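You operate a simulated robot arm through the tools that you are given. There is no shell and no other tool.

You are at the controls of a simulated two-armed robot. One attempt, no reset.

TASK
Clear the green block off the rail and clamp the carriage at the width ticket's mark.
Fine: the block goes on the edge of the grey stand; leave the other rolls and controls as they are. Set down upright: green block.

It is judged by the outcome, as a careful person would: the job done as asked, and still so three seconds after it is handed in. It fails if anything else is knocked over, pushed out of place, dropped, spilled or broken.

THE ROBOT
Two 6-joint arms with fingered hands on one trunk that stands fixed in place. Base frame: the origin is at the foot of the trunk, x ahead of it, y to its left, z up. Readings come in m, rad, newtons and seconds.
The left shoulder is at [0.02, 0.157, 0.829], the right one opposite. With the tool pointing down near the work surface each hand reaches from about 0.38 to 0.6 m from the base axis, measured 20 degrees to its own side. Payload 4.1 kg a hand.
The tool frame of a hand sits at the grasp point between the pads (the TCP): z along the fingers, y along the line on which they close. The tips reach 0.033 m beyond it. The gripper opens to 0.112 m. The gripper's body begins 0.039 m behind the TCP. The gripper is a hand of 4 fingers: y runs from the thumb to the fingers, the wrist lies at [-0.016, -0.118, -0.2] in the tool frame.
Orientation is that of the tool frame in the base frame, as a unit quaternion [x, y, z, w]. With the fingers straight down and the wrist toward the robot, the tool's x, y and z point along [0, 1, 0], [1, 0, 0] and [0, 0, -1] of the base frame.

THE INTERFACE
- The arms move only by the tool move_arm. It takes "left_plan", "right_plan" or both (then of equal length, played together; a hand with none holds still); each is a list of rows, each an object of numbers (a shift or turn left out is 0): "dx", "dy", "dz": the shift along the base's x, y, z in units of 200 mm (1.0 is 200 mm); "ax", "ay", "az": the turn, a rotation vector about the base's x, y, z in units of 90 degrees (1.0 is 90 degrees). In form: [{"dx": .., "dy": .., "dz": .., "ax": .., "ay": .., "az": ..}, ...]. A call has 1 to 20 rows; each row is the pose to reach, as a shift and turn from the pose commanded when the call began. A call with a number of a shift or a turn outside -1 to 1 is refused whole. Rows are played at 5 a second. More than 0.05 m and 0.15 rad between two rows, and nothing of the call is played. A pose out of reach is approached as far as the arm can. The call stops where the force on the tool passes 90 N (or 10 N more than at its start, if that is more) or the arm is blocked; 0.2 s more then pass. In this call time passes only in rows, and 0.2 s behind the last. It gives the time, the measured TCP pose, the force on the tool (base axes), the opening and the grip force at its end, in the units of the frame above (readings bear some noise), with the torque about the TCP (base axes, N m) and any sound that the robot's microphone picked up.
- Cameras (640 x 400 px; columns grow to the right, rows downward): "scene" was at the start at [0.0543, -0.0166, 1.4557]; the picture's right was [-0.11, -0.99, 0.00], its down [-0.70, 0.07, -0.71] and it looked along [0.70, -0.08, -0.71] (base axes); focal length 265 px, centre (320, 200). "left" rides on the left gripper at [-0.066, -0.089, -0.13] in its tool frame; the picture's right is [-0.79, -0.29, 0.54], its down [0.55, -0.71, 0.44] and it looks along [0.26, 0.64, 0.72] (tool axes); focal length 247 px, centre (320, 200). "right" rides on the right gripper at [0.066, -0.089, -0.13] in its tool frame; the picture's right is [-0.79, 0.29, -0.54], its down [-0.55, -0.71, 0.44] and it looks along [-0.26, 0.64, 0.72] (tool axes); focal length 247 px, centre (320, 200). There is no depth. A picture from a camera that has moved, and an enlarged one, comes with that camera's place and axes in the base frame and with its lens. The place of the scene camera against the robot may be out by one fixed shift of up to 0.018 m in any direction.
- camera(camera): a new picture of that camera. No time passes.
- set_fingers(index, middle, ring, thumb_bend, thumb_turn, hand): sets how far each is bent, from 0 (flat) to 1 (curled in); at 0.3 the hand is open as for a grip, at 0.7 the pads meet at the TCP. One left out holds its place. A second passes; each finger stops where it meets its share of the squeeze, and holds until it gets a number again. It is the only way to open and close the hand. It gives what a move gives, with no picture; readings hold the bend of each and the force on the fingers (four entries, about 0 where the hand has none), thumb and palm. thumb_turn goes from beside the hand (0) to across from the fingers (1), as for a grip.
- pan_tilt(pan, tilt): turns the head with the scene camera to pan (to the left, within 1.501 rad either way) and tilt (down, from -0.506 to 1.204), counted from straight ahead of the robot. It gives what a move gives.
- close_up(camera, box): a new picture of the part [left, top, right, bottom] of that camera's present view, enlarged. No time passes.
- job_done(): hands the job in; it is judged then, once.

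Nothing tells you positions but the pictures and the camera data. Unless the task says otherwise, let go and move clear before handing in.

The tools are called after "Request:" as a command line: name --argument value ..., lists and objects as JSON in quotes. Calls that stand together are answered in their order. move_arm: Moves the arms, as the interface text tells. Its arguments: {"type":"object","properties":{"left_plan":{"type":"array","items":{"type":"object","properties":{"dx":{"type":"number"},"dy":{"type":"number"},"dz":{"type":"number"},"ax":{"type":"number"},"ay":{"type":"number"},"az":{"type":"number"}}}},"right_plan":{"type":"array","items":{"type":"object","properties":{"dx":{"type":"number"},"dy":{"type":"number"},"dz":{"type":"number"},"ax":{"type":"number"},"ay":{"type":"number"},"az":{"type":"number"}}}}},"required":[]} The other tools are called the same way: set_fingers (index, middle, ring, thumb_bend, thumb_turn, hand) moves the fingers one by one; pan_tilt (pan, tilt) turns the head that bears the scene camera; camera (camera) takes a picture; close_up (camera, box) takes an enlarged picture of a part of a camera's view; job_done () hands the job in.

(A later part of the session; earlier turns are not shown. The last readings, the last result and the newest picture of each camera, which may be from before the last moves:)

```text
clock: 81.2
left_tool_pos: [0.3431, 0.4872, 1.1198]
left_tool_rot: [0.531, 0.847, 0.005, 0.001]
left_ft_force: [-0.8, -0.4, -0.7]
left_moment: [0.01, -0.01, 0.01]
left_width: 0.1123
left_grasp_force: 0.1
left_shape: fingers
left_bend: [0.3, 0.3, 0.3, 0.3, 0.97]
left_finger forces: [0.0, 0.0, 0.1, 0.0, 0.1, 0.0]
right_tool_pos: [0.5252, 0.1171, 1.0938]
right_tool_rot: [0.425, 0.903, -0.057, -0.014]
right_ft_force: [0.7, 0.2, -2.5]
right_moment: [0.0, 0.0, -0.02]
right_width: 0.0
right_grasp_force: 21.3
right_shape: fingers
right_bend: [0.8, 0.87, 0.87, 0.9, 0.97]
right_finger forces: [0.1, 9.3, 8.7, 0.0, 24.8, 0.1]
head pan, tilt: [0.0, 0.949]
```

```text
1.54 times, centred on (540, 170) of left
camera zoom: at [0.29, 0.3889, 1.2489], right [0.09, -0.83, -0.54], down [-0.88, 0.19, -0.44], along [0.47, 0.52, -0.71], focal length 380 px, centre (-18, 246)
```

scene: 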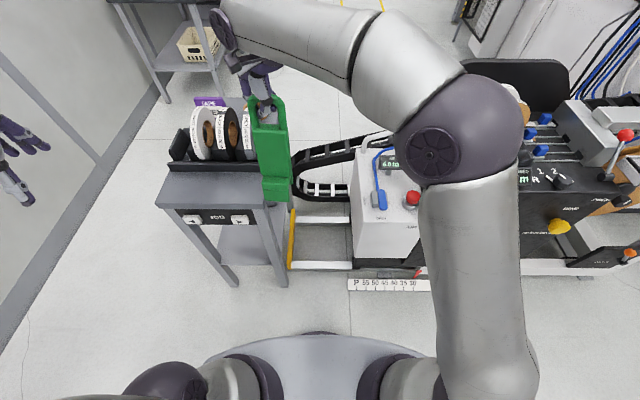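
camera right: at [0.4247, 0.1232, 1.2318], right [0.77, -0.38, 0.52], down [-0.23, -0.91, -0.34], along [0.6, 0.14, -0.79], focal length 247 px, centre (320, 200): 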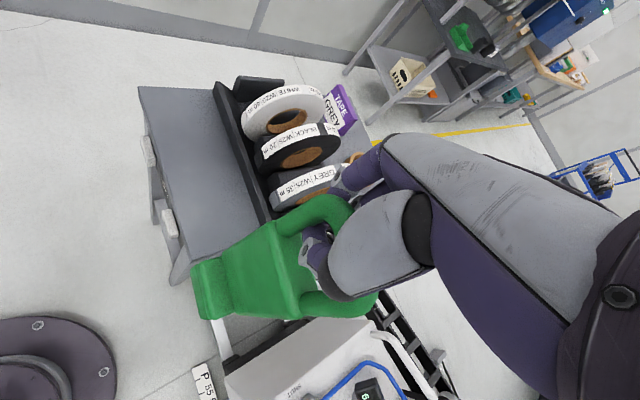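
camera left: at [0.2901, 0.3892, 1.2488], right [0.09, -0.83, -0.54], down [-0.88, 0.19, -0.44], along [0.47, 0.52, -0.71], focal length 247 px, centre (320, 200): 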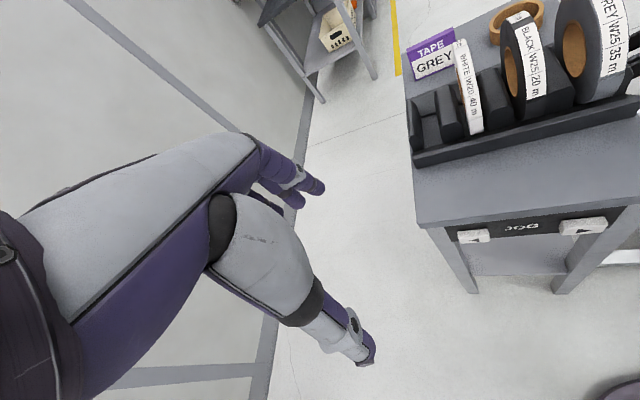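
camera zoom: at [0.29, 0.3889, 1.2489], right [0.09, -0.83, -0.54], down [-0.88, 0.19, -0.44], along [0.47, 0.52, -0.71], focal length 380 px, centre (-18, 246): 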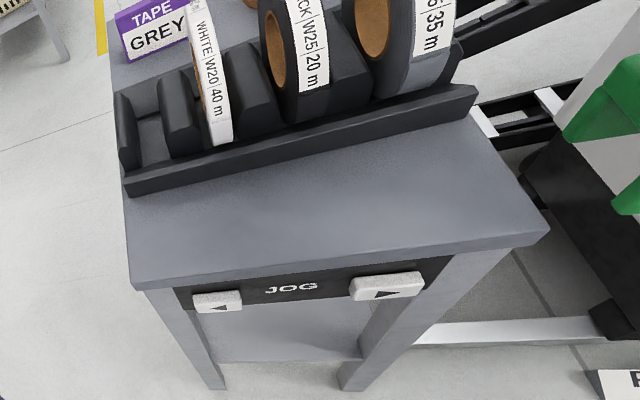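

Request:
move_arm --right_plan '[{"dx": 0.03, "dy": 0.13}, {"dx": 0.06, "dy": 0.27, "dz": -0.02}, {"dx": 0.085, "dy": 0.4, "dz": -0.05}]'

Request:
close_up --camera "left" --box '[440, 0, 640, 260]'

Request:
close_up --camera "scene" --box '[180, 60, 340, 230]'

Request:
camera --camera "right"

```text
clock: 82.0
left_tool_pos: [0.3419, 0.486, 1.1207]
left_tool_rot: [0.532, 0.847, 0.005, 0.0]
left_ft_force: [0.2, -0.4, 0.7]
left_moment: [0.04, 0.02, 0.02]
left_width: 0.1122
left_grasp_force: 0.0
left_shape: fingers
left_bend: [0.3, 0.3, 0.3, 0.3, 0.97]
left_finger forces: [0.0, 0.0, 0.0, 0.1, 0.1, 0.0]
right_tool_pos: [0.5413, 0.1987, 1.084]
right_tool_rot: [0.426, 0.903, -0.058, -0.015]
right_ft_force: [0.1, -0.1, -2.7]
right_moment: [0.03, -0.03, 0.0]
right_width: 0.0
right_grasp_force: 21.5
right_shape: fingers
right_bend: [0.8, 0.87, 0.87, 0.9, 0.97]
right_finger forces: [0.3, 9.4, 8.4, 0.1, 24.7, 0.0]
head pan, tilt: [0.0, 0.949]
```

```text
1.54 times, centred on (540, 130) of left
camera zoom: at [0.2899, 0.3888, 1.2489], right [0.09, -0.83, -0.54], down [-0.88, 0.19, -0.44], along [0.47, 0.52, -0.71], focal length 380 px, centre (-18, 308)
```

zoom: 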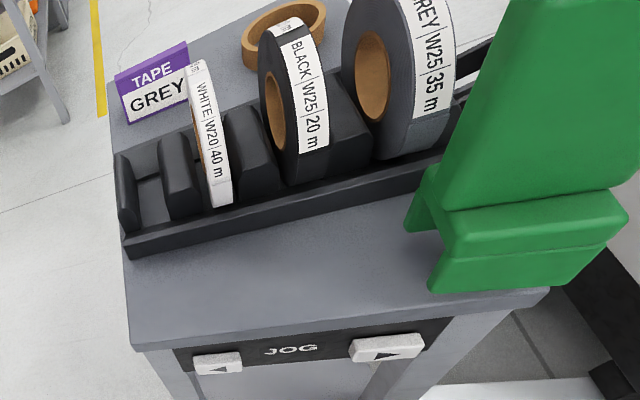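

```text
2.35 times, centred on (260, 145) of scene
camera zoom: at [0.0459, -0.0085, 1.4428], right [0.0, -1.0, 0.0], down [-0.81, 0.0, -0.58], along [0.58, 0.0, -0.81], focal length 623 px, centre (461, 329)
```

zoom: 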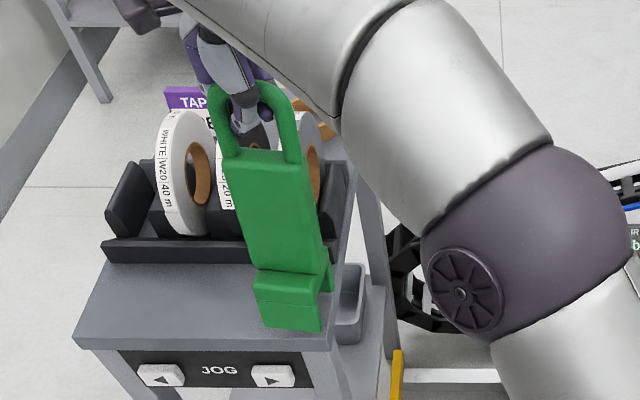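

```text
taken
camera right: at [0.441, 0.2035, 1.2215], right [0.77, -0.38, 0.52], down [-0.23, -0.91, -0.34], along [0.6, 0.14, -0.79], focal length 247 px, centre (320, 200)
```

right: 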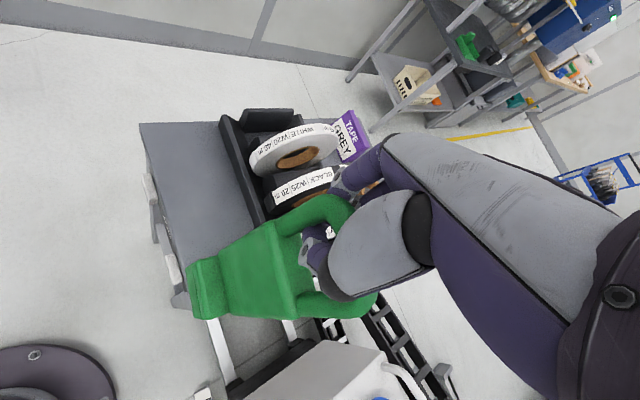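

Request:
move_arm --right_plan '[{"dx": 0.04, "dz": -0.04}, {"dx": 0.08, "dz": -0.06}, {"dx": 0.11, "dz": -0.07}]'

Request:
close_up --camera "left" --box '[440, 0, 640, 260]'

Request:
close_up --camera "scene" --box '[180, 60, 340, 230]'

```text
clock: 82.8
left_tool_pos: [0.3429, 0.4877, 1.1198]
left_tool_rot: [0.532, 0.847, 0.005, 0.002]
left_ft_force: [0.1, -0.7, -0.1]
left_moment: [0.0, 0.0, -0.02]
left_width: 0.1125
left_grasp_force: 0.0
left_shape: fingers
left_bend: [0.3, 0.3, 0.3, 0.3, 0.97]
left_finger forces: [0.1, 0.0, 0.1, 0.0, 0.0, 0.0]
right_tool_pos: [0.5633, 0.1983, 1.0704]
right_tool_rot: [0.426, 0.903, -0.058, -0.015]
right_ft_force: [-1.1, 0.0, -2.8]
right_moment: [-0.01, -0.09, 0.0]
right_width: 0.0001
right_grasp_force: 6.6
right_shape: fingers
right_bend: [0.8, 0.87, 0.89, 0.91, 0.97]
right_finger forces: [1.8, 2.4, 4.0, 0.0, 4.6, 0.1]
head pan, tilt: [0.0, 0.949]
```

```text
1.54 times, centred on (540, 130) of left
camera zoom: at [0.29, 0.3892, 1.2488], right [0.09, -0.83, -0.54], down [-0.88, 0.19, -0.44], along [0.47, 0.52, -0.71], focal length 380 px, centre (-18, 308)
```

zoom: 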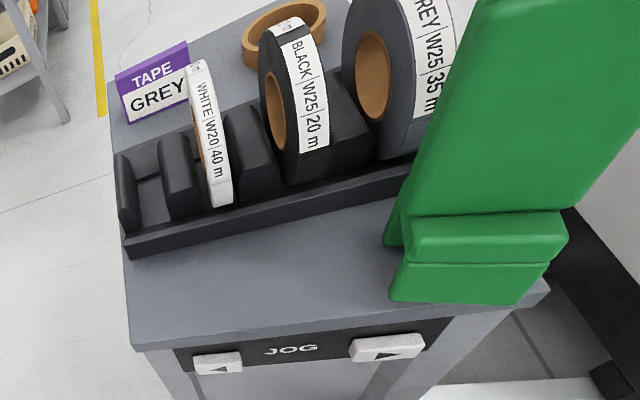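

```text
2.35 times, centred on (260, 145) of scene
camera zoom: at [0.0459, -0.008, 1.4428], right [0.0, -1.0, 0.0], down [-0.81, 0.0, -0.58], along [0.58, 0.0, -0.81], focal length 623 px, centre (461, 329)
```

zoom: 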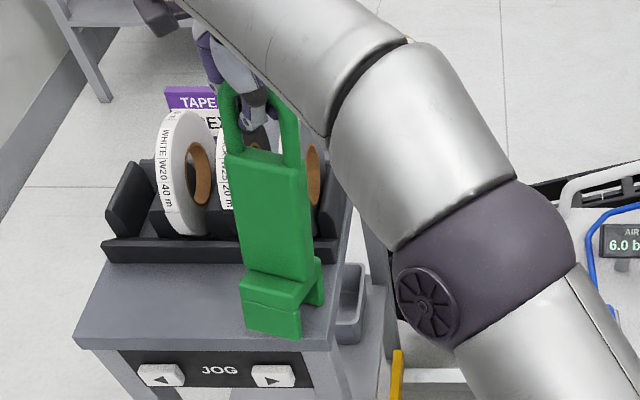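

Request:
camera --camera "right"

Request:
camera --camera "scene"

Request:
camera --camera "left"

```text
taken
camera right: at [0.463, 0.2033, 1.2076], right [0.77, -0.38, 0.52], down [-0.23, -0.91, -0.34], along [0.6, 0.14, -0.79], focal length 247 px, centre (320, 200)
```

right: 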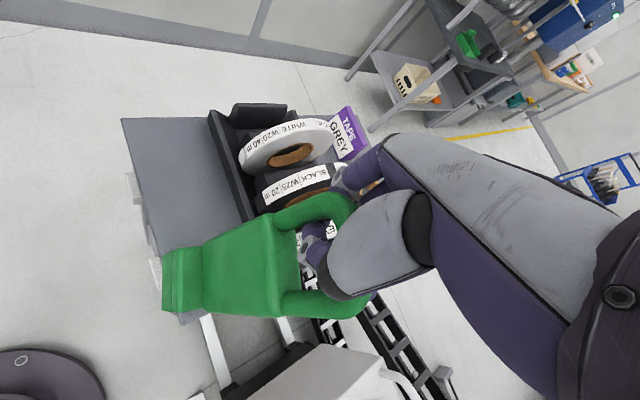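

```text
taken
```

scene: 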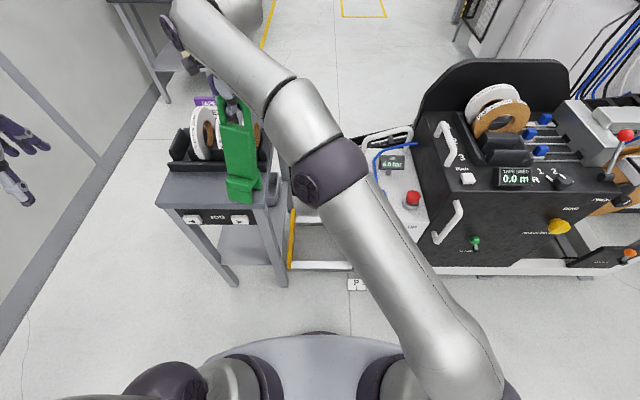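

```text
taken
camera left: at [0.29, 0.3892, 1.2488], right [0.09, -0.83, -0.54], down [-0.88, 0.19, -0.44], along [0.47, 0.52, -0.71], focal length 247 px, centre (320, 200)
```

left: 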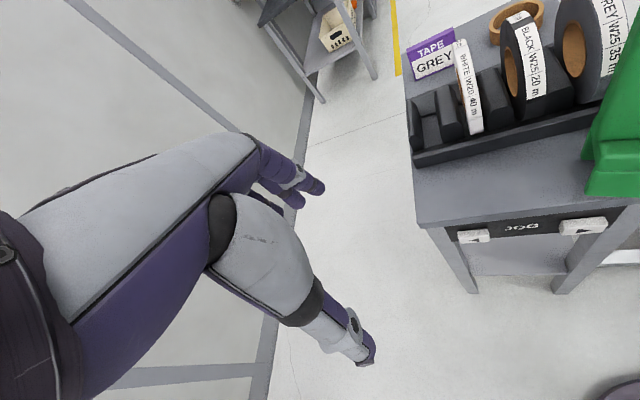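

Request:
move_arm --right_plan '[{"dx": -0.04, "dz": 0.02}, {"dx": -0.09, "dz": 0.03, "ay": -0.04}, {"dx": -0.12, "dz": 0.03, "ay": -0.08, "ax": -0.02}, {"dx": -0.12, "dz": 0.03, "ay": -0.1, "ax": -0.03}]'

Request:
close_up --camera "left" --box '[440, 0, 640, 260]'

Request:
close_up --camera "scene" --box '[160, 60, 320, 230]'

Request:
camera --camera "right"

```text
clock: 83.8
left_tool_pos: [0.3423, 0.4871, 1.1198]
left_tool_rot: [0.532, 0.847, 0.004, 0.001]
left_ft_force: [0.5, -0.8, -1.0]
left_moment: [0.0, 0.0, -0.01]
left_width: 0.1124
left_grasp_force: 0.0
left_shape: fingers
left_bend: [0.3, 0.3, 0.3, 0.3, 0.97]
left_finger forces: [0.1, 0.1, 0.0, 0.1, 0.0, 0.0]
right_tool_pos: [0.5378, 0.1993, 1.0762]
right_tool_rot: [0.428, 0.9, -0.045, 0.066]
right_ft_force: [0.4, 0.3, -1.6]
right_moment: [-0.02, -0.03, 0.0]
right_width: 0.0001
right_grasp_force: 5.4
right_shape: fingers
right_bend: [0.8, 0.87, 0.89, 0.91, 0.97]
right_finger forces: [1.6, 2.1, 3.3, 0.0, 3.2, 0.0]
head pan, tilt: [0.0, 0.949]
```

```text
1.54 times, centred on (540, 130) of left
camera zoom: at [0.2901, 0.3893, 1.2488], right [0.09, -0.83, -0.54], down [-0.88, 0.19, -0.44], along [0.47, 0.52, -0.71], focal length 380 px, centre (-18, 308)
```

zoom: 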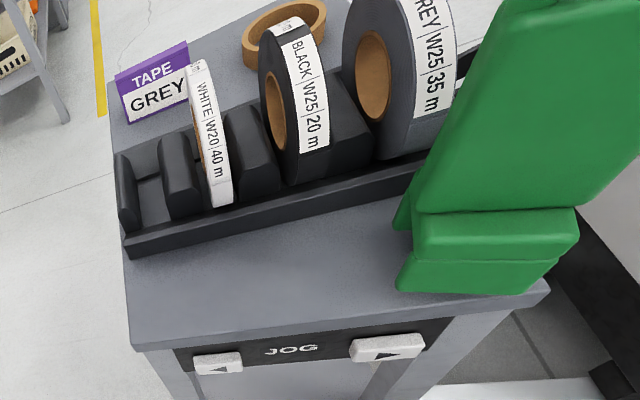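

```text
2.35 times, centred on (240, 145) of scene
camera zoom: at [0.0462, -0.008, 1.4428], right [0.0, -1.0, 0.0], down [-0.81, 0.0, -0.58], along [0.58, 0.0, -0.81], focal length 623 px, centre (508, 329)
```

zoom: 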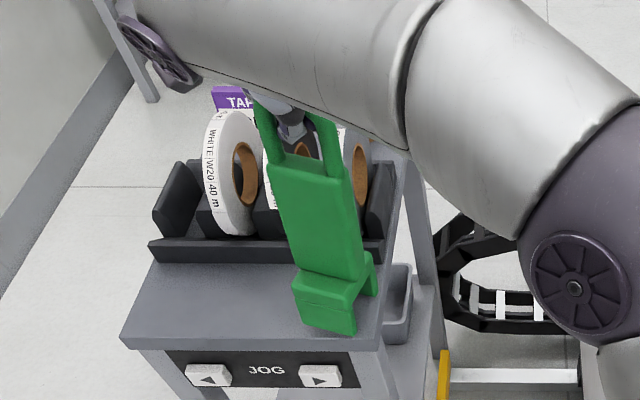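

```text
taken
camera right: at [0.4181, 0.2111, 1.1961], right [0.67, -0.35, 0.65], down [-0.17, -0.93, -0.32], along [0.72, 0.11, -0.69], focal length 247 px, centre (320, 200)
```

right: 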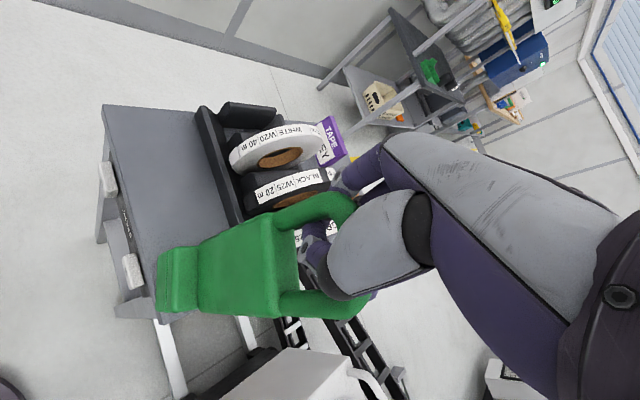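

Request:
move_arm --right_plan '[{"dx": 0.03, "dy": 0.03}, {"dx": 0.06, "dy": 0.05, "dz": -0.02}, {"dx": 0.06, "dy": 0.05, "dz": -0.04}]'

Request:
close_up --camera "left" --box '[440, 0, 640, 260]'

Request:
close_up --camera "scene" --box '[160, 60, 320, 230]'

```text
clock: 84.6
left_tool_pos: [0.343, 0.4883, 1.1198]
left_tool_rot: [0.532, 0.846, 0.004, 0.001]
left_ft_force: [0.1, 0.1, 0.0]
left_moment: [0.02, 0.02, 0.0]
left_width: 0.1125
left_grasp_force: 0.1
left_shape: fingers
left_bend: [0.3, 0.3, 0.3, 0.3, 0.97]
left_finger forces: [0.0, 0.0, 0.1, 0.0, 0.0, 0.0]
right_tool_pos: [0.5507, 0.208, 1.0675]
right_tool_rot: [0.429, 0.9, -0.045, 0.066]
right_ft_force: [-1.1, 0.0, 1.7]
right_moment: [-0.02, -0.02, -0.01]
right_width: 0.0
right_grasp_force: 4.9
right_shape: fingers
right_bend: [0.8, 0.87, 0.89, 0.91, 0.97]
right_finger forces: [1.5, 2.1, 3.1, 0.0, 3.0, 0.0]
head pan, tilt: [0.0, 0.949]
```

```text
1.54 times, centred on (540, 130) of left
camera zoom: at [0.29, 0.3892, 1.2488], right [0.09, -0.83, -0.54], down [-0.88, 0.19, -0.44], along [0.47, 0.52, -0.71], focal length 380 px, centre (-18, 308)
```

zoom: 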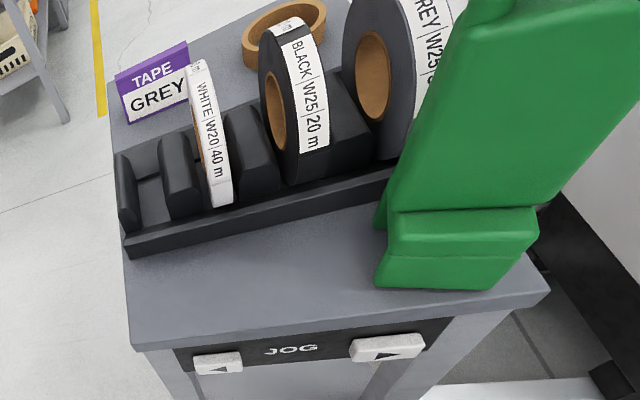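

```text
2.35 times, centred on (240, 145) of scene
camera zoom: at [0.046, -0.008, 1.4428], right [0.0, -1.0, 0.0], down [-0.81, 0.0, -0.58], along [0.58, 0.0, -0.81], focal length 623 px, centre (508, 329)
```

zoom: 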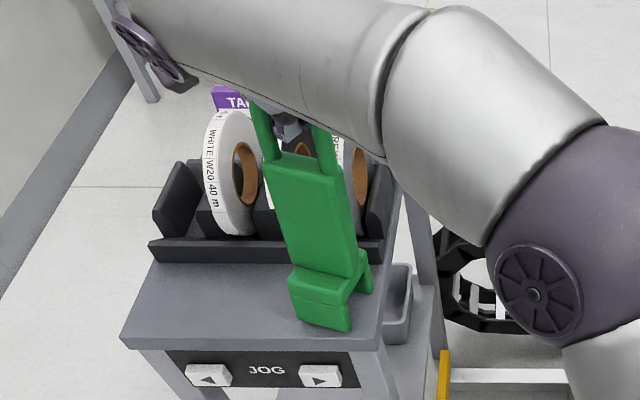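

Request:
move_arm --right_plan '[{"dz": -0.01}, {"dz": -0.02}]'

Request:
close_up --camera "scene" --box '[180, 80, 300, 220]'

Request:
camera --camera "left"

Request:
camera --camera "right"

```text
clock: 85.2
left_tool_pos: [0.343, 0.4881, 1.1196]
left_tool_rot: [0.531, 0.847, 0.004, 0.001]
left_ft_force: [0.2, -0.1, -0.5]
left_moment: [-0.04, 0.01, 0.0]
left_width: 0.1124
left_grasp_force: 0.1
left_shape: fingers
left_bend: [0.3, 0.3, 0.3, 0.3, 0.97]
left_finger forces: [0.0, 0.0, 0.0, 0.0, 0.1, 0.1]
right_tool_pos: [0.5493, 0.2077, 1.0637]
right_tool_rot: [0.428, 0.9, -0.045, 0.067]
right_ft_force: [-0.4, 0.8, 4.6]
right_moment: [-0.1, -0.01, -0.01]
right_width: 0.0001
right_grasp_force: 3.3
right_shape: fingers
right_bend: [0.8, 0.87, 0.9, 0.92, 0.97]
right_finger forces: [0.3, 2.2, 1.8, 0.0, 3.1, 0.1]
head pan, tilt: [0.0, 0.949]
```

```text
2.86 times, centred on (240, 150) of scene
camera zoom: at [0.0459, -0.008, 1.4428], right [0.0, -1.0, 0.0], down [-0.81, 0.0, -0.58], along [0.58, 0.0, -0.81], focal length 756 px, centre (549, 343)
```

zoom: 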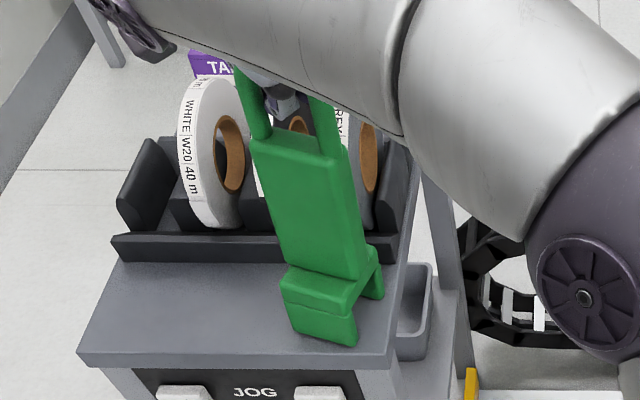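

```text
taken
camera left: at [0.2899, 0.3892, 1.2488], right [0.09, -0.83, -0.54], down [-0.88, 0.19, -0.44], along [0.47, 0.52, -0.71], focal length 247 px, centre (320, 200)
```

left: 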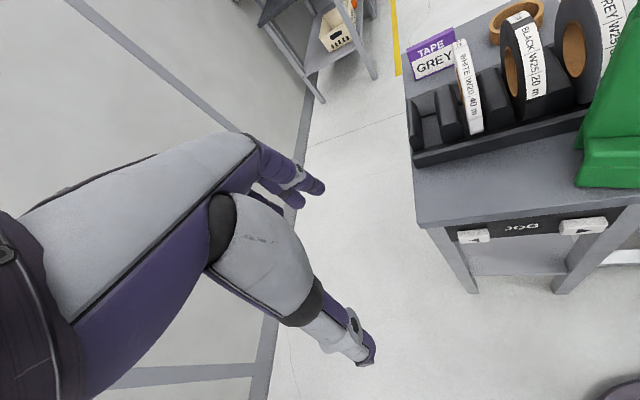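

```text
taken
camera right: at [0.4297, 0.2197, 1.1838], right [0.67, -0.35, 0.65], down [-0.17, -0.93, -0.33], along [0.72, 0.11, -0.69], focal length 247 px, centre (320, 200)
```

right: 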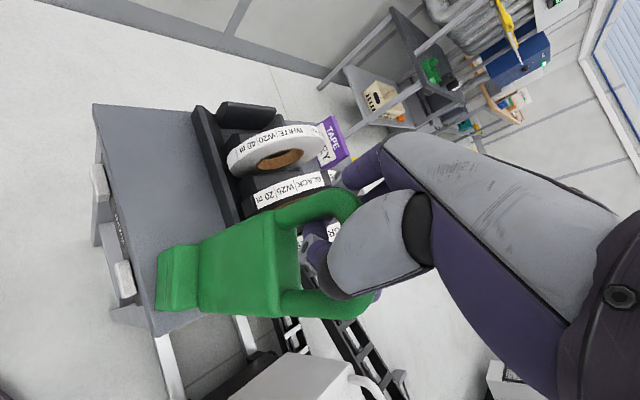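

The block stands on the stand's front-right edge with light contact force. I release gradually: thumb first, then fingers.

Request:
set_fingers --hand "right" --thumb_bend 0.75 --index 0.7 --middle 0.75 --ring 0.75

Request:
close_up --camera "scene" --box '[180, 80, 300, 220]'

Request:
close_up --camera "right" --box '[140, 130, 400, 330]'

```text
clock: 86.2
left_tool_pos: [0.3424, 0.4872, 1.1195]
left_tool_rot: [0.531, 0.847, 0.005, 0.0]
left_ft_force: [-0.4, -0.2, -0.6]
left_moment: [0.01, 0.03, 0.0]
left_width: 0.1125
left_grasp_force: 0.1
left_shape: fingers
left_bend: [0.3, 0.3, 0.3, 0.3, 0.97]
left_finger forces: [0.0, 0.0, 0.0, 0.0, 0.0, 0.1]
right_tool_pos: [0.5502, 0.2086, 1.0638]
right_tool_rot: [0.428, 0.9, -0.045, 0.067]
right_ft_force: [0.3, 0.1, -0.1]
right_moment: [-0.01, -0.02, 0.04]
right_width: 0.0001
right_grasp_force: 0.1
right_shape: fingers
right_bend: [0.66, 0.75, 0.75, 0.76, 0.97]
right_finger forces: [0.0, 0.0, 0.1, 0.0, 0.5, 0.1]
head pan, tilt: [0.0, 0.949]
```

```text
2.86 times, centred on (240, 150) of scene
camera zoom: at [0.046, -0.008, 1.4428], right [0.0, -1.0, 0.0], down [-0.81, 0.0, -0.58], along [0.58, 0.0, -0.81], focal length 756 px, centre (549, 343)
```

zoom: 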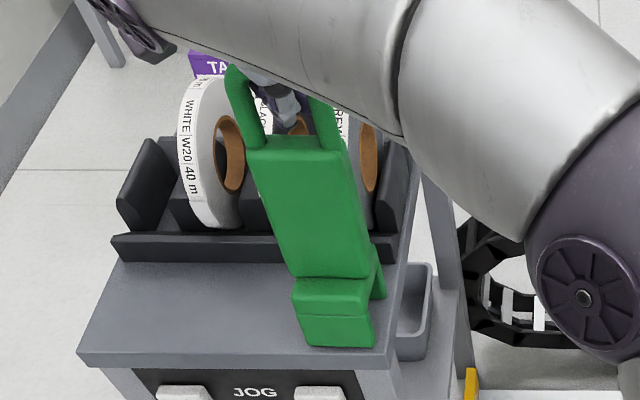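

```text
2.00 times, centred on (270, 230) of right
camera zoom: at [0.4298, 0.2198, 1.1833], right [0.67, -0.35, 0.65], down [-0.17, -0.93, -0.32], along [0.72, 0.11, -0.69], focal length 494 px, centre (420, 140)
```

zoom: 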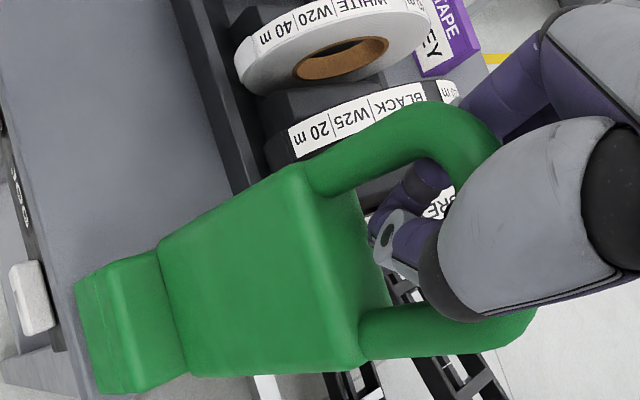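

Request:
set_fingers --hand "right" --thumb_bend 0.5 --index 0.5 --middle 0.5 --ring 0.5

Request:
close_up --camera "scene" --box '[180, 80, 300, 220]'

Request:
close_up --camera "right" --box '[140, 130, 400, 330]'

```text
clock: 87.2
left_tool_pos: [0.3417, 0.4867, 1.1207]
left_tool_rot: [0.531, 0.848, 0.005, 0.0]
left_ft_force: [0.5, 0.3, 0.6]
left_moment: [0.0, 0.02, -0.03]
left_width: 0.1125
left_grasp_force: 0.1
left_shape: fingers
left_bend: [0.3, 0.3, 0.3, 0.3, 0.97]
left_finger forces: [0.1, 0.0, 0.0, 0.0, 0.1, 0.0]
right_tool_pos: [0.5496, 0.2076, 1.0639]
right_tool_rot: [0.429, 0.9, -0.045, 0.067]
right_ft_force: [0.8, 0.4, -0.2]
right_moment: [0.0, 0.04, -0.01]
right_width: 0.0568
right_grasp_force: 0.7
right_shape: fingers
right_bend: [0.5, 0.5, 0.5, 0.5, 0.97]
right_finger forces: [0.0, 0.1, 0.0, 0.0, 0.4, 0.1]
head pan, tilt: [0.0, 0.949]
```

```text
2.86 times, centred on (240, 150) of scene
camera zoom: at [0.046, -0.008, 1.4428], right [0.0, -1.0, 0.0], down [-0.81, 0.0, -0.58], along [0.58, 0.0, -0.81], focal length 756 px, centre (549, 343)
```

zoom: 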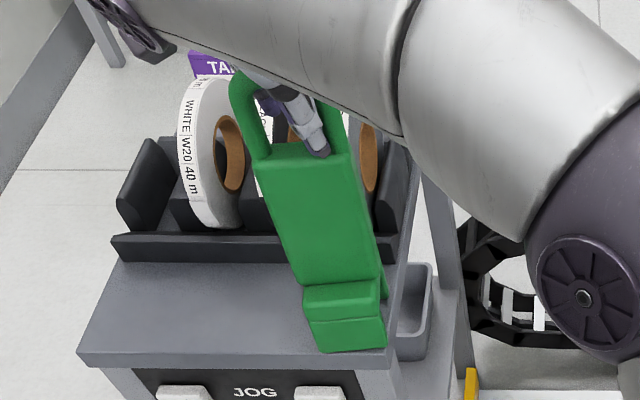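

```text
2.00 times, centred on (270, 230) of right
camera zoom: at [0.4298, 0.2198, 1.1833], right [0.67, -0.35, 0.65], down [-0.17, -0.93, -0.32], along [0.72, 0.11, -0.69], focal length 494 px, centre (420, 140)
```

zoom: 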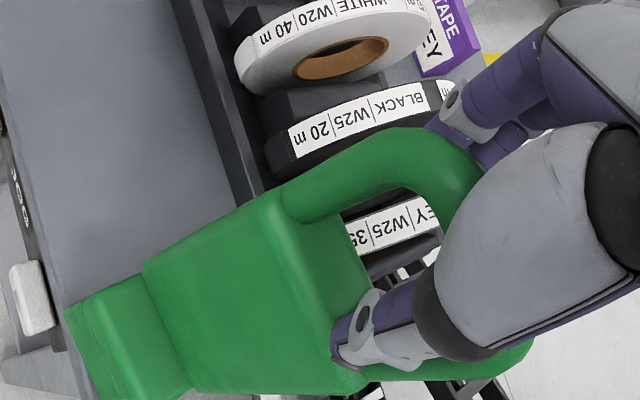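

Request:
set_fingers --hand "right" --index 0.35 --middle 0.35 --ring 0.35

Request:
close_up --camera "scene" --box '[180, 80, 300, 220]'

Request:
close_up --camera "right" --box '[140, 130, 400, 330]'

Request:
close_up --camera "left" --box '[440, 0, 640, 260]'

```text
clock: 88.2
left_tool_pos: [0.3418, 0.4885, 1.1197]
left_tool_rot: [0.531, 0.847, 0.004, 0.001]
left_ft_force: [0.3, -0.7, -0.1]
left_moment: [-0.01, 0.0, -0.02]
left_width: 0.1124
left_grasp_force: 0.1
left_shape: fingers
left_bend: [0.3, 0.3, 0.3, 0.3, 0.97]
left_finger forces: [0.0, 0.0, 0.1, 0.1, 0.0, 0.0]
right_tool_pos: [0.5504, 0.2078, 1.063]
right_tool_rot: [0.428, 0.9, -0.046, 0.066]
right_ft_force: [-0.7, -0.4, -0.6]
right_moment: [0.03, -0.01, 0.01]
right_width: 0.0777
right_grasp_force: 0.0
right_shape: fingers
right_bend: [0.35, 0.35, 0.35, 0.5, 0.97]
right_finger forces: [0.0, 0.0, 0.0, 0.0, 0.4, 0.0]
head pan, tilt: [0.0, 0.949]
```

```text
2.86 times, centred on (240, 150) of scene
camera zoom: at [0.046, -0.008, 1.4428], right [0.0, -1.0, 0.0], down [-0.81, 0.0, -0.58], along [0.58, 0.0, -0.81], focal length 756 px, centre (549, 343)
```

zoom: 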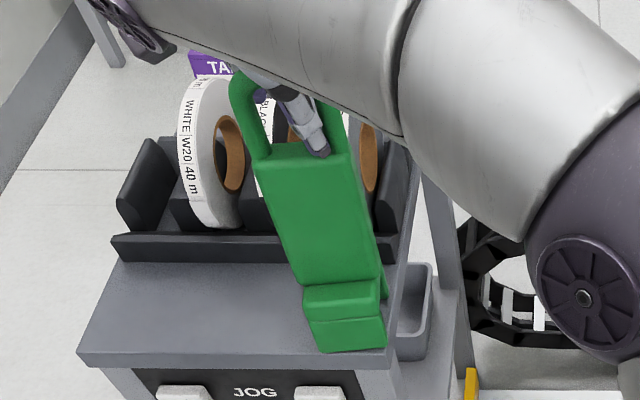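

```text
2.00 times, centred on (270, 230) of right
camera zoom: at [0.4298, 0.2198, 1.1833], right [0.67, -0.35, 0.65], down [-0.17, -0.93, -0.32], along [0.72, 0.11, -0.69], focal length 494 px, centre (420, 140)
```

zoom: 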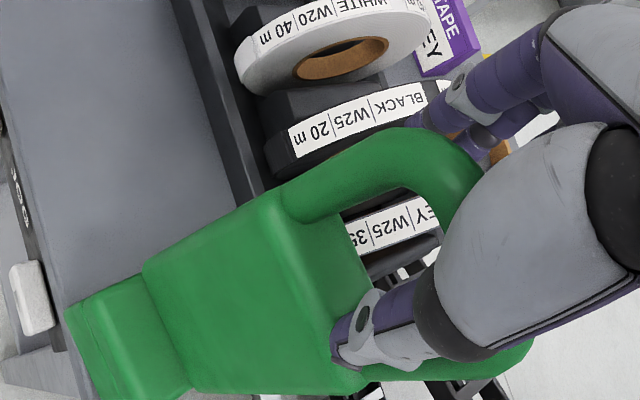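

```text
1.54 times, centred on (540, 130) of left
camera zoom: at [0.29, 0.3892, 1.2488], right [0.09, -0.83, -0.54], down [-0.88, 0.19, -0.44], along [0.47, 0.52, -0.71], focal length 380 px, centre (-18, 308)
```

zoom: 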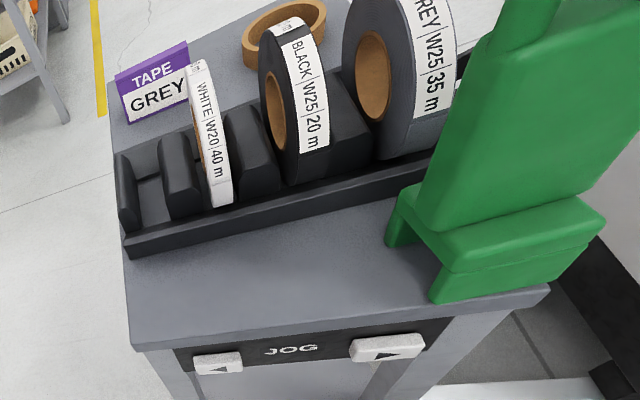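

Request:
move_arm --right_plan '[{"dz": 0.05}, {"dz": 0.1}, {"dz": 0.16}]'

Request:
close_up --camera "scene" --box '[180, 80, 300, 220]'

Request:
close_up --camera "right" --box '[140, 130, 400, 330]'

```text
clock: 89.0
left_tool_pos: [0.3416, 0.4863, 1.1196]
left_tool_rot: [0.531, 0.848, 0.005, 0.001]
left_ft_force: [0.1, 0.7, 0.8]
left_moment: [0.01, 0.01, 0.02]
left_width: 0.1122
left_grasp_force: 0.1
left_shape: fingers
left_bend: [0.3, 0.3, 0.3, 0.3, 0.97]
left_finger forces: [0.1, 0.0, 0.0, 0.1, 0.1, 0.0]
right_tool_pos: [0.5505, 0.209, 1.0962]
right_tool_rot: [0.429, 0.9, -0.046, 0.065]
right_ft_force: [0.0, 0.1, -0.4]
right_moment: [-0.01, 0.0, 0.01]
right_width: 0.0783
right_grasp_force: 0.4
right_shape: fingers
right_bend: [0.35, 0.35, 0.35, 0.5, 0.97]
right_finger forces: [0.0, 0.0, 0.1, 0.0, 0.3, 0.0]
head pan, tilt: [0.0, 0.949]
```

```text
2.86 times, centred on (240, 150) of scene
camera zoom: at [0.046, -0.008, 1.4428], right [0.0, -1.0, 0.0], down [-0.81, 0.0, -0.58], along [0.58, 0.0, -0.81], focal length 756 px, centre (549, 343)
```

zoom: 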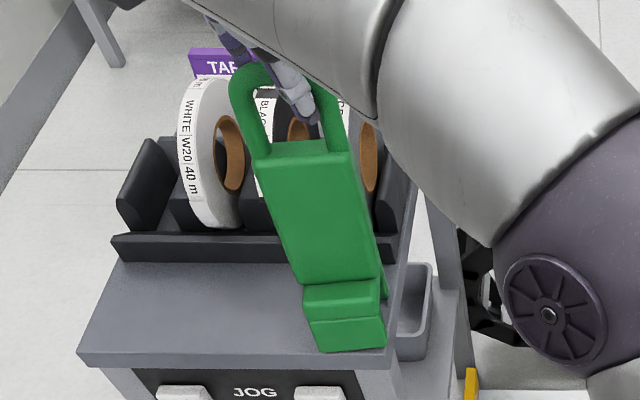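

```text
2.00 times, centred on (270, 230) of right
camera zoom: at [0.4295, 0.2205, 1.2159], right [0.67, -0.35, 0.65], down [-0.17, -0.93, -0.32], along [0.72, 0.11, -0.69], focal length 494 px, centre (420, 140)
```

zoom: 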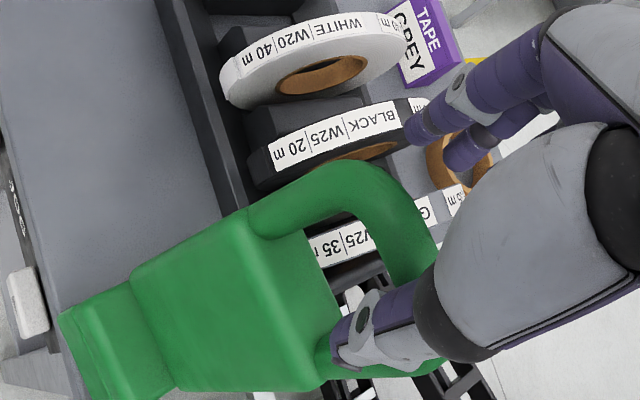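

Request:
move_arm --right_plan '[{"dz": 0.1}, {"dx": -0.02, "dy": -0.02, "dz": 0.2}, {"dx": -0.06, "dy": -0.06, "dz": 0.3}, {"dx": -0.12, "dy": -0.15, "dz": 0.4}, {"dx": -0.2, "dy": -0.3, "dz": 0.45}, {"dx": -0.3, "dy": -0.5, "dz": 0.45}, {"dx": -0.4, "dy": -0.7, "dz": 0.45}, {"dx": -0.45, "dy": -0.9, "dz": 0.45}]'

Request:
camera --camera "scene"

Request:
close_up --camera "scene" --box '[150, 80, 310, 230]'

Request:
close_up --camera "left" --box '[440, 0, 640, 260]'

```text
clock: 90.8
left_tool_pos: [0.3425, 0.4869, 1.1198]
left_tool_rot: [0.532, 0.847, 0.005, 0.001]
left_ft_force: [0.1, 1.3, 0.6]
left_moment: [-0.07, -0.01, -0.05]
left_width: 0.1124
left_grasp_force: 0.1
left_shape: fingers
left_bend: [0.3, 0.3, 0.3, 0.3, 0.97]
left_finger forces: [0.1, 0.1, 0.0, 0.0, 0.0, 0.0]
right_tool_pos: [0.463, 0.0279, 1.1913]
right_tool_rot: [0.431, 0.899, -0.042, 0.068]
right_ft_force: [0.4, 1.1, -2.7]
right_moment: [-0.04, -0.06, 0.01]
right_width: 0.0786
right_grasp_force: 0.2
right_shape: fingers
right_bend: [0.35, 0.35, 0.35, 0.5, 0.98]
right_finger forces: [0.0, 0.0, 0.0, 0.0, 0.0, 0.1]
right hand out of reach, approached as far as the arm can: row 5, 6
head pan, tilt: [0.0, 0.949]
```

```text
taken
```

scene: 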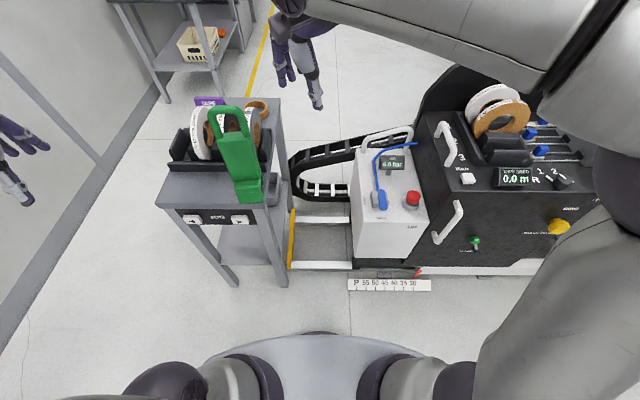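

```text
2.67 times, centred on (230, 155) of scene
camera zoom: at [0.0461, -0.0077, 1.4428], right [0.0, -1.0, 0.0], down [-0.81, 0.0, -0.58], along [0.58, 0.0, -0.81], focal length 706 px, centre (560, 320)
```

zoom: 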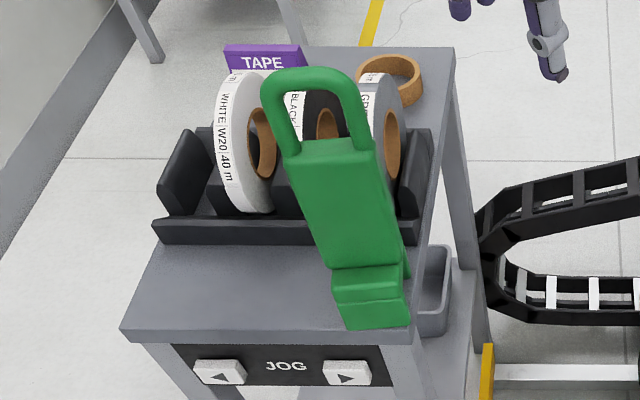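

```text
1.54 times, centred on (540, 130) of left
camera zoom: at [0.2898, 0.3896, 1.2488], right [0.09, -0.83, -0.54], down [-0.88, 0.19, -0.44], along [0.47, 0.52, -0.71], focal length 380 px, centre (-18, 308)
```

zoom: 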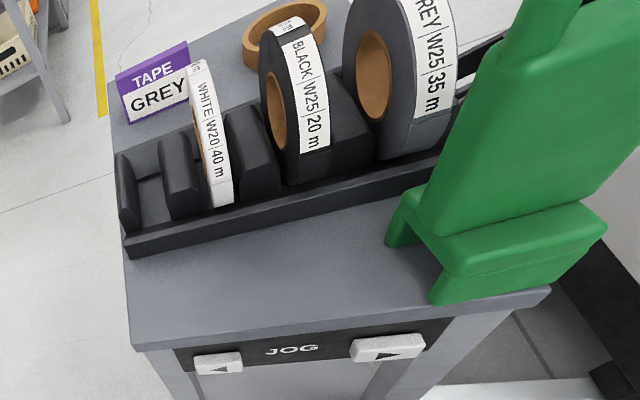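

The green block stands upright on the stand's front-right edge and nothing else was disturbed. Next the carriage: I bring the right hand back level to the carriage's front to inspect the handle and clamp lever.

Request:
move_arm --right_plan '[{"dx": -0.05, "dy": -0.16, "ax": 0.03, "ay": 0.02}, {"dx": -0.1, "dy": -0.34, "ax": 0.06, "ay": 0.04}, {"dx": -0.15, "dy": -0.52, "ax": 0.0853, "ay": 0.0547}, {"dx": -0.2, "dy": -0.7, "dz": -0.05, "ax": 0.0853, "ay": 0.0547}, {"dx": -0.2, "dy": -0.88, "dz": -0.1, "ax": 0.0853, "ay": 0.0547}]'

Request:
move_arm --right_plan '[{"dy": -0.16, "az": -0.09}, {"dy": -0.34, "az": -0.18}, {"dy": -0.52, "az": -0.27}, {"dy": -0.7, "az": -0.36}, {"dy": -0.88, "dz": -0.1, "az": -0.43}, {"dy": -1.0, "dz": -0.25, "az": -0.43}]'

Request:
set_fingers --hand "right" --index 0.3 --middle 0.3 --ring 0.3 --thumb_bend 0.3

Request:
camera --camera "right"

Request:
camera --camera "scene"

```text
clock: 92.0
left_tool_pos: [0.3423, 0.4878, 1.1189]
left_tool_rot: [0.531, 0.847, 0.004, 0.0]
left_ft_force: [1.0, 1.0, 0.3]
left_moment: [-0.04, 0.03, 0.01]
left_width: 0.1124
left_grasp_force: 0.0
left_shape: fingers
left_bend: [0.3, 0.3, 0.3, 0.3, 0.97]
left_finger forces: [0.0, 0.0, 0.1, 0.0, 0.1, 0.0]
right_tool_pos: [0.4216, -0.1476, 1.1675]
right_tool_rot: [0.43, 0.903, -0.003, -0.001]
right_ft_force: [0.2, 0.4, 0.2]
right_moment: [-0.05, 0.01, -0.02]
right_width: 0.0786
right_grasp_force: 0.1
right_shape: fingers
right_bend: [0.35, 0.35, 0.35, 0.5, 0.98]
right_finger forces: [0.0, 0.1, 0.1, 0.0, 0.0, 0.1]
head pan, tilt: [0.0, 0.949]
```

```text
clock: 93.4
left_tool_pos: [0.3426, 0.4871, 1.1215]
left_tool_rot: [0.532, 0.847, 0.004, 0.001]
left_ft_force: [0.2, 0.5, -0.3]
left_moment: [-0.02, 0.03, -0.01]
left_width: 0.1125
left_grasp_force: 0.1
left_shape: fingers
left_bend: [0.3, 0.3, 0.3, 0.3, 0.97]
left_finger forces: [0.0, 0.0, 0.1, 0.1, 0.0, 0.0]
right_tool_pos: [0.4201, -0.3483, 1.1152]
right_tool_rot: [0.705, 0.709, -0.002, -0.002]
right_ft_force: [0.8, -0.3, 0.2]
right_moment: [0.0, 0.01, 0.0]
right_width: 0.0787
right_grasp_force: 0.0
right_shape: fingers
right_bend: [0.35, 0.35, 0.35, 0.5, 0.98]
right_finger forces: [0.0, 0.0, 0.1, 0.0, 0.1, 0.0]
head pan, tilt: [0.0, 0.949]
```

```text
clock: 94.4
left_tool_pos: [0.3432, 0.4875, 1.1198]
left_tool_rot: [0.531, 0.847, 0.005, 0.001]
left_ft_force: [-0.5, -0.8, 0.0]
left_moment: [-0.03, 0.01, -0.03]
left_width: 0.1126
left_grasp_force: 0.0
left_shape: fingers
left_bend: [0.3, 0.3, 0.3, 0.3, 0.97]
left_finger forces: [0.0, 0.0, 0.0, 0.1, 0.0, 0.1]
right_tool_pos: [0.4195, -0.3486, 1.1139]
right_tool_rot: [0.705, 0.709, -0.003, -0.002]
right_ft_force: [0.4, 0.5, 0.4]
right_moment: [0.01, -0.01, -0.01]
right_width: 0.1125
right_grasp_force: 0.1
right_shape: fingers
right_bend: [0.3, 0.3, 0.3, 0.3, 0.98]
right_finger forces: [0.0, 0.1, 0.1, 0.0, 0.1, 0.0]
head pan, tilt: [0.0, 0.949]
```

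```text
taken
camera right: at [0.3319, -0.284, 1.2456], right [0.3, -0.79, 0.54], down [-0.71, -0.56, -0.43], along [0.64, -0.25, -0.73], focal length 247 px, centre (320, 200)
```

right: 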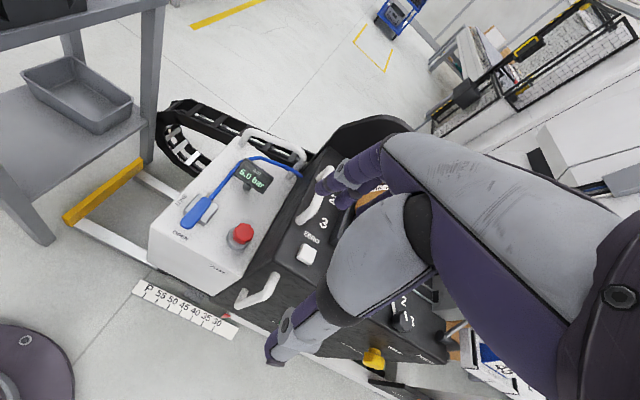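

```text
taken
```

scene: 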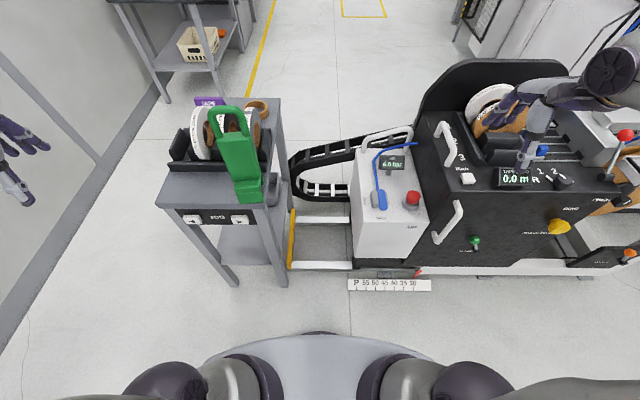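

Request:
close_up --camera "right" --box '[200, 230, 360, 360]'

Request:
close_up --camera "scene" --box '[400, 180, 520, 290]'

Request:
close_up --camera "scene" --box '[340, 255, 450, 300]'

```text
3.08 times, centred on (280, 295) of right
camera zoom: at [0.3319, -0.284, 1.2456], right [0.3, -0.79, 0.54], down [-0.71, -0.56, -0.43], along [0.64, -0.25, -0.73], focal length 760 px, centre (443, -92)
```

zoom: 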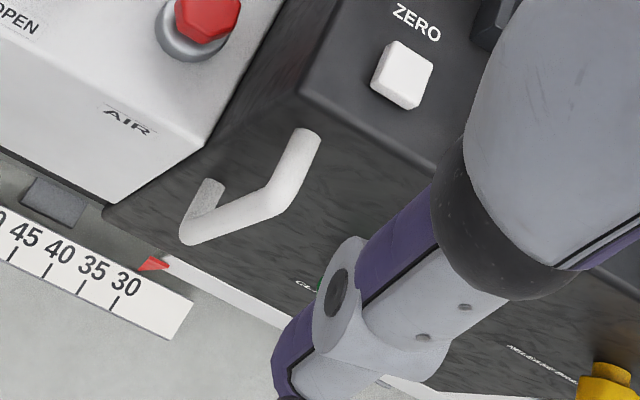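

```text
3.64 times, centred on (460, 235) of scene
camera zoom: at [0.046, -0.008, 1.4428], right [0.0, -1.0, 0.0], down [-0.81, 0.0, -0.58], along [0.58, 0.0, -0.81], focal length 962 px, centre (-189, 73)
```

zoom: 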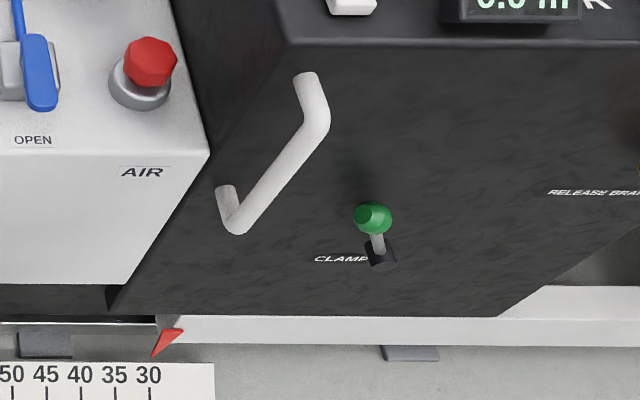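

```text
5.82 times, centred on (395, 278) of scene
camera zoom: at [0.046, -0.008, 1.4428], right [0.0, -1.0, 0.0], down [-0.81, 0.0, -0.58], along [0.58, 0.0, -0.81], focal length 1540 px, centre (-116, -251)
```

zoom: 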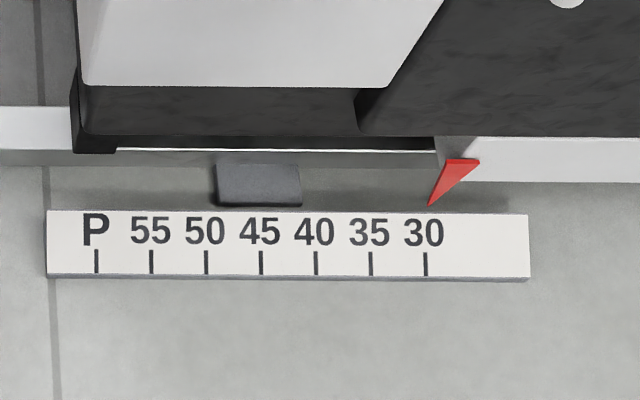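

Request:
move_arm --right_plan '[{"dx": -0.05, "dy": -0.15, "dz": -0.1}, {"dx": -0.1, "dy": -0.3, "dz": -0.2}, {"dx": -0.15, "dy": -0.45, "dz": -0.35}, {"dx": -0.2, "dy": -0.6, "dz": -0.5}, {"dx": -0.22, "dy": -0.75, "dz": -0.65}]'

Request:
camera --camera "right"

Request:
close_up --camera "scene" --box '[400, 180, 640, 330]'

```text
clock: 95.6
left_tool_pos: [0.3436, 0.4876, 1.1202]
left_tool_rot: [0.531, 0.847, 0.005, 0.001]
left_ft_force: [0.1, -0.9, 0.6]
left_moment: [-0.05, 0.0, 0.0]
left_width: 0.1125
left_grasp_force: 0.0
left_shape: fingers
left_bend: [0.3, 0.3, 0.3, 0.3, 0.97]
left_finger forces: [0.0, 0.0, 0.0, 0.1, 0.0, 0.1]
right_tool_pos: [0.3756, -0.4988, 0.9873]
right_tool_rot: [0.705, 0.709, -0.003, -0.002]
right_ft_force: [0.5, -0.1, -0.2]
right_moment: [-0.02, -0.01, -0.01]
right_width: 0.1124
right_grasp_force: 0.1
right_shape: fingers
right_bend: [0.3, 0.3, 0.3, 0.3, 0.98]
right_finger forces: [0.0, 0.0, 0.0, 0.0, 0.1, 0.1]
head pan, tilt: [0.0, 0.949]
```

```text
taken
camera right: at [0.2873, -0.4345, 1.1177], right [0.29, -0.79, 0.54], down [-0.71, -0.56, -0.43], along [0.64, -0.26, -0.73], focal length 247 px, centre (320, 200)
```

right: 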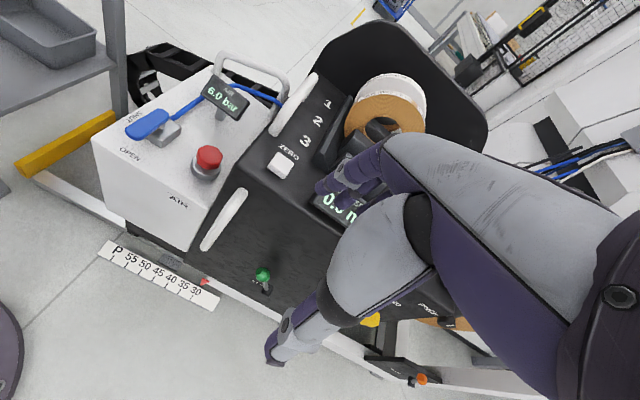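

```text
2.67 times, centred on (520, 255) of scene
camera zoom: at [0.0458, -0.0076, 1.4428], right [0.0, -1.0, 0.0], down [-0.81, 0.0, -0.58], along [0.58, 0.0, -0.81], focal length 706 px, centre (-213, 53)
```

zoom: 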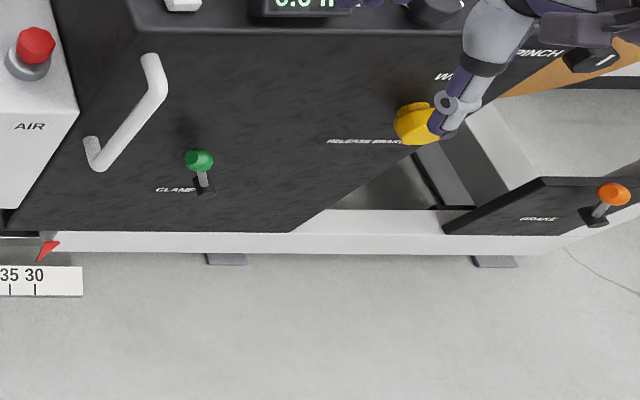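

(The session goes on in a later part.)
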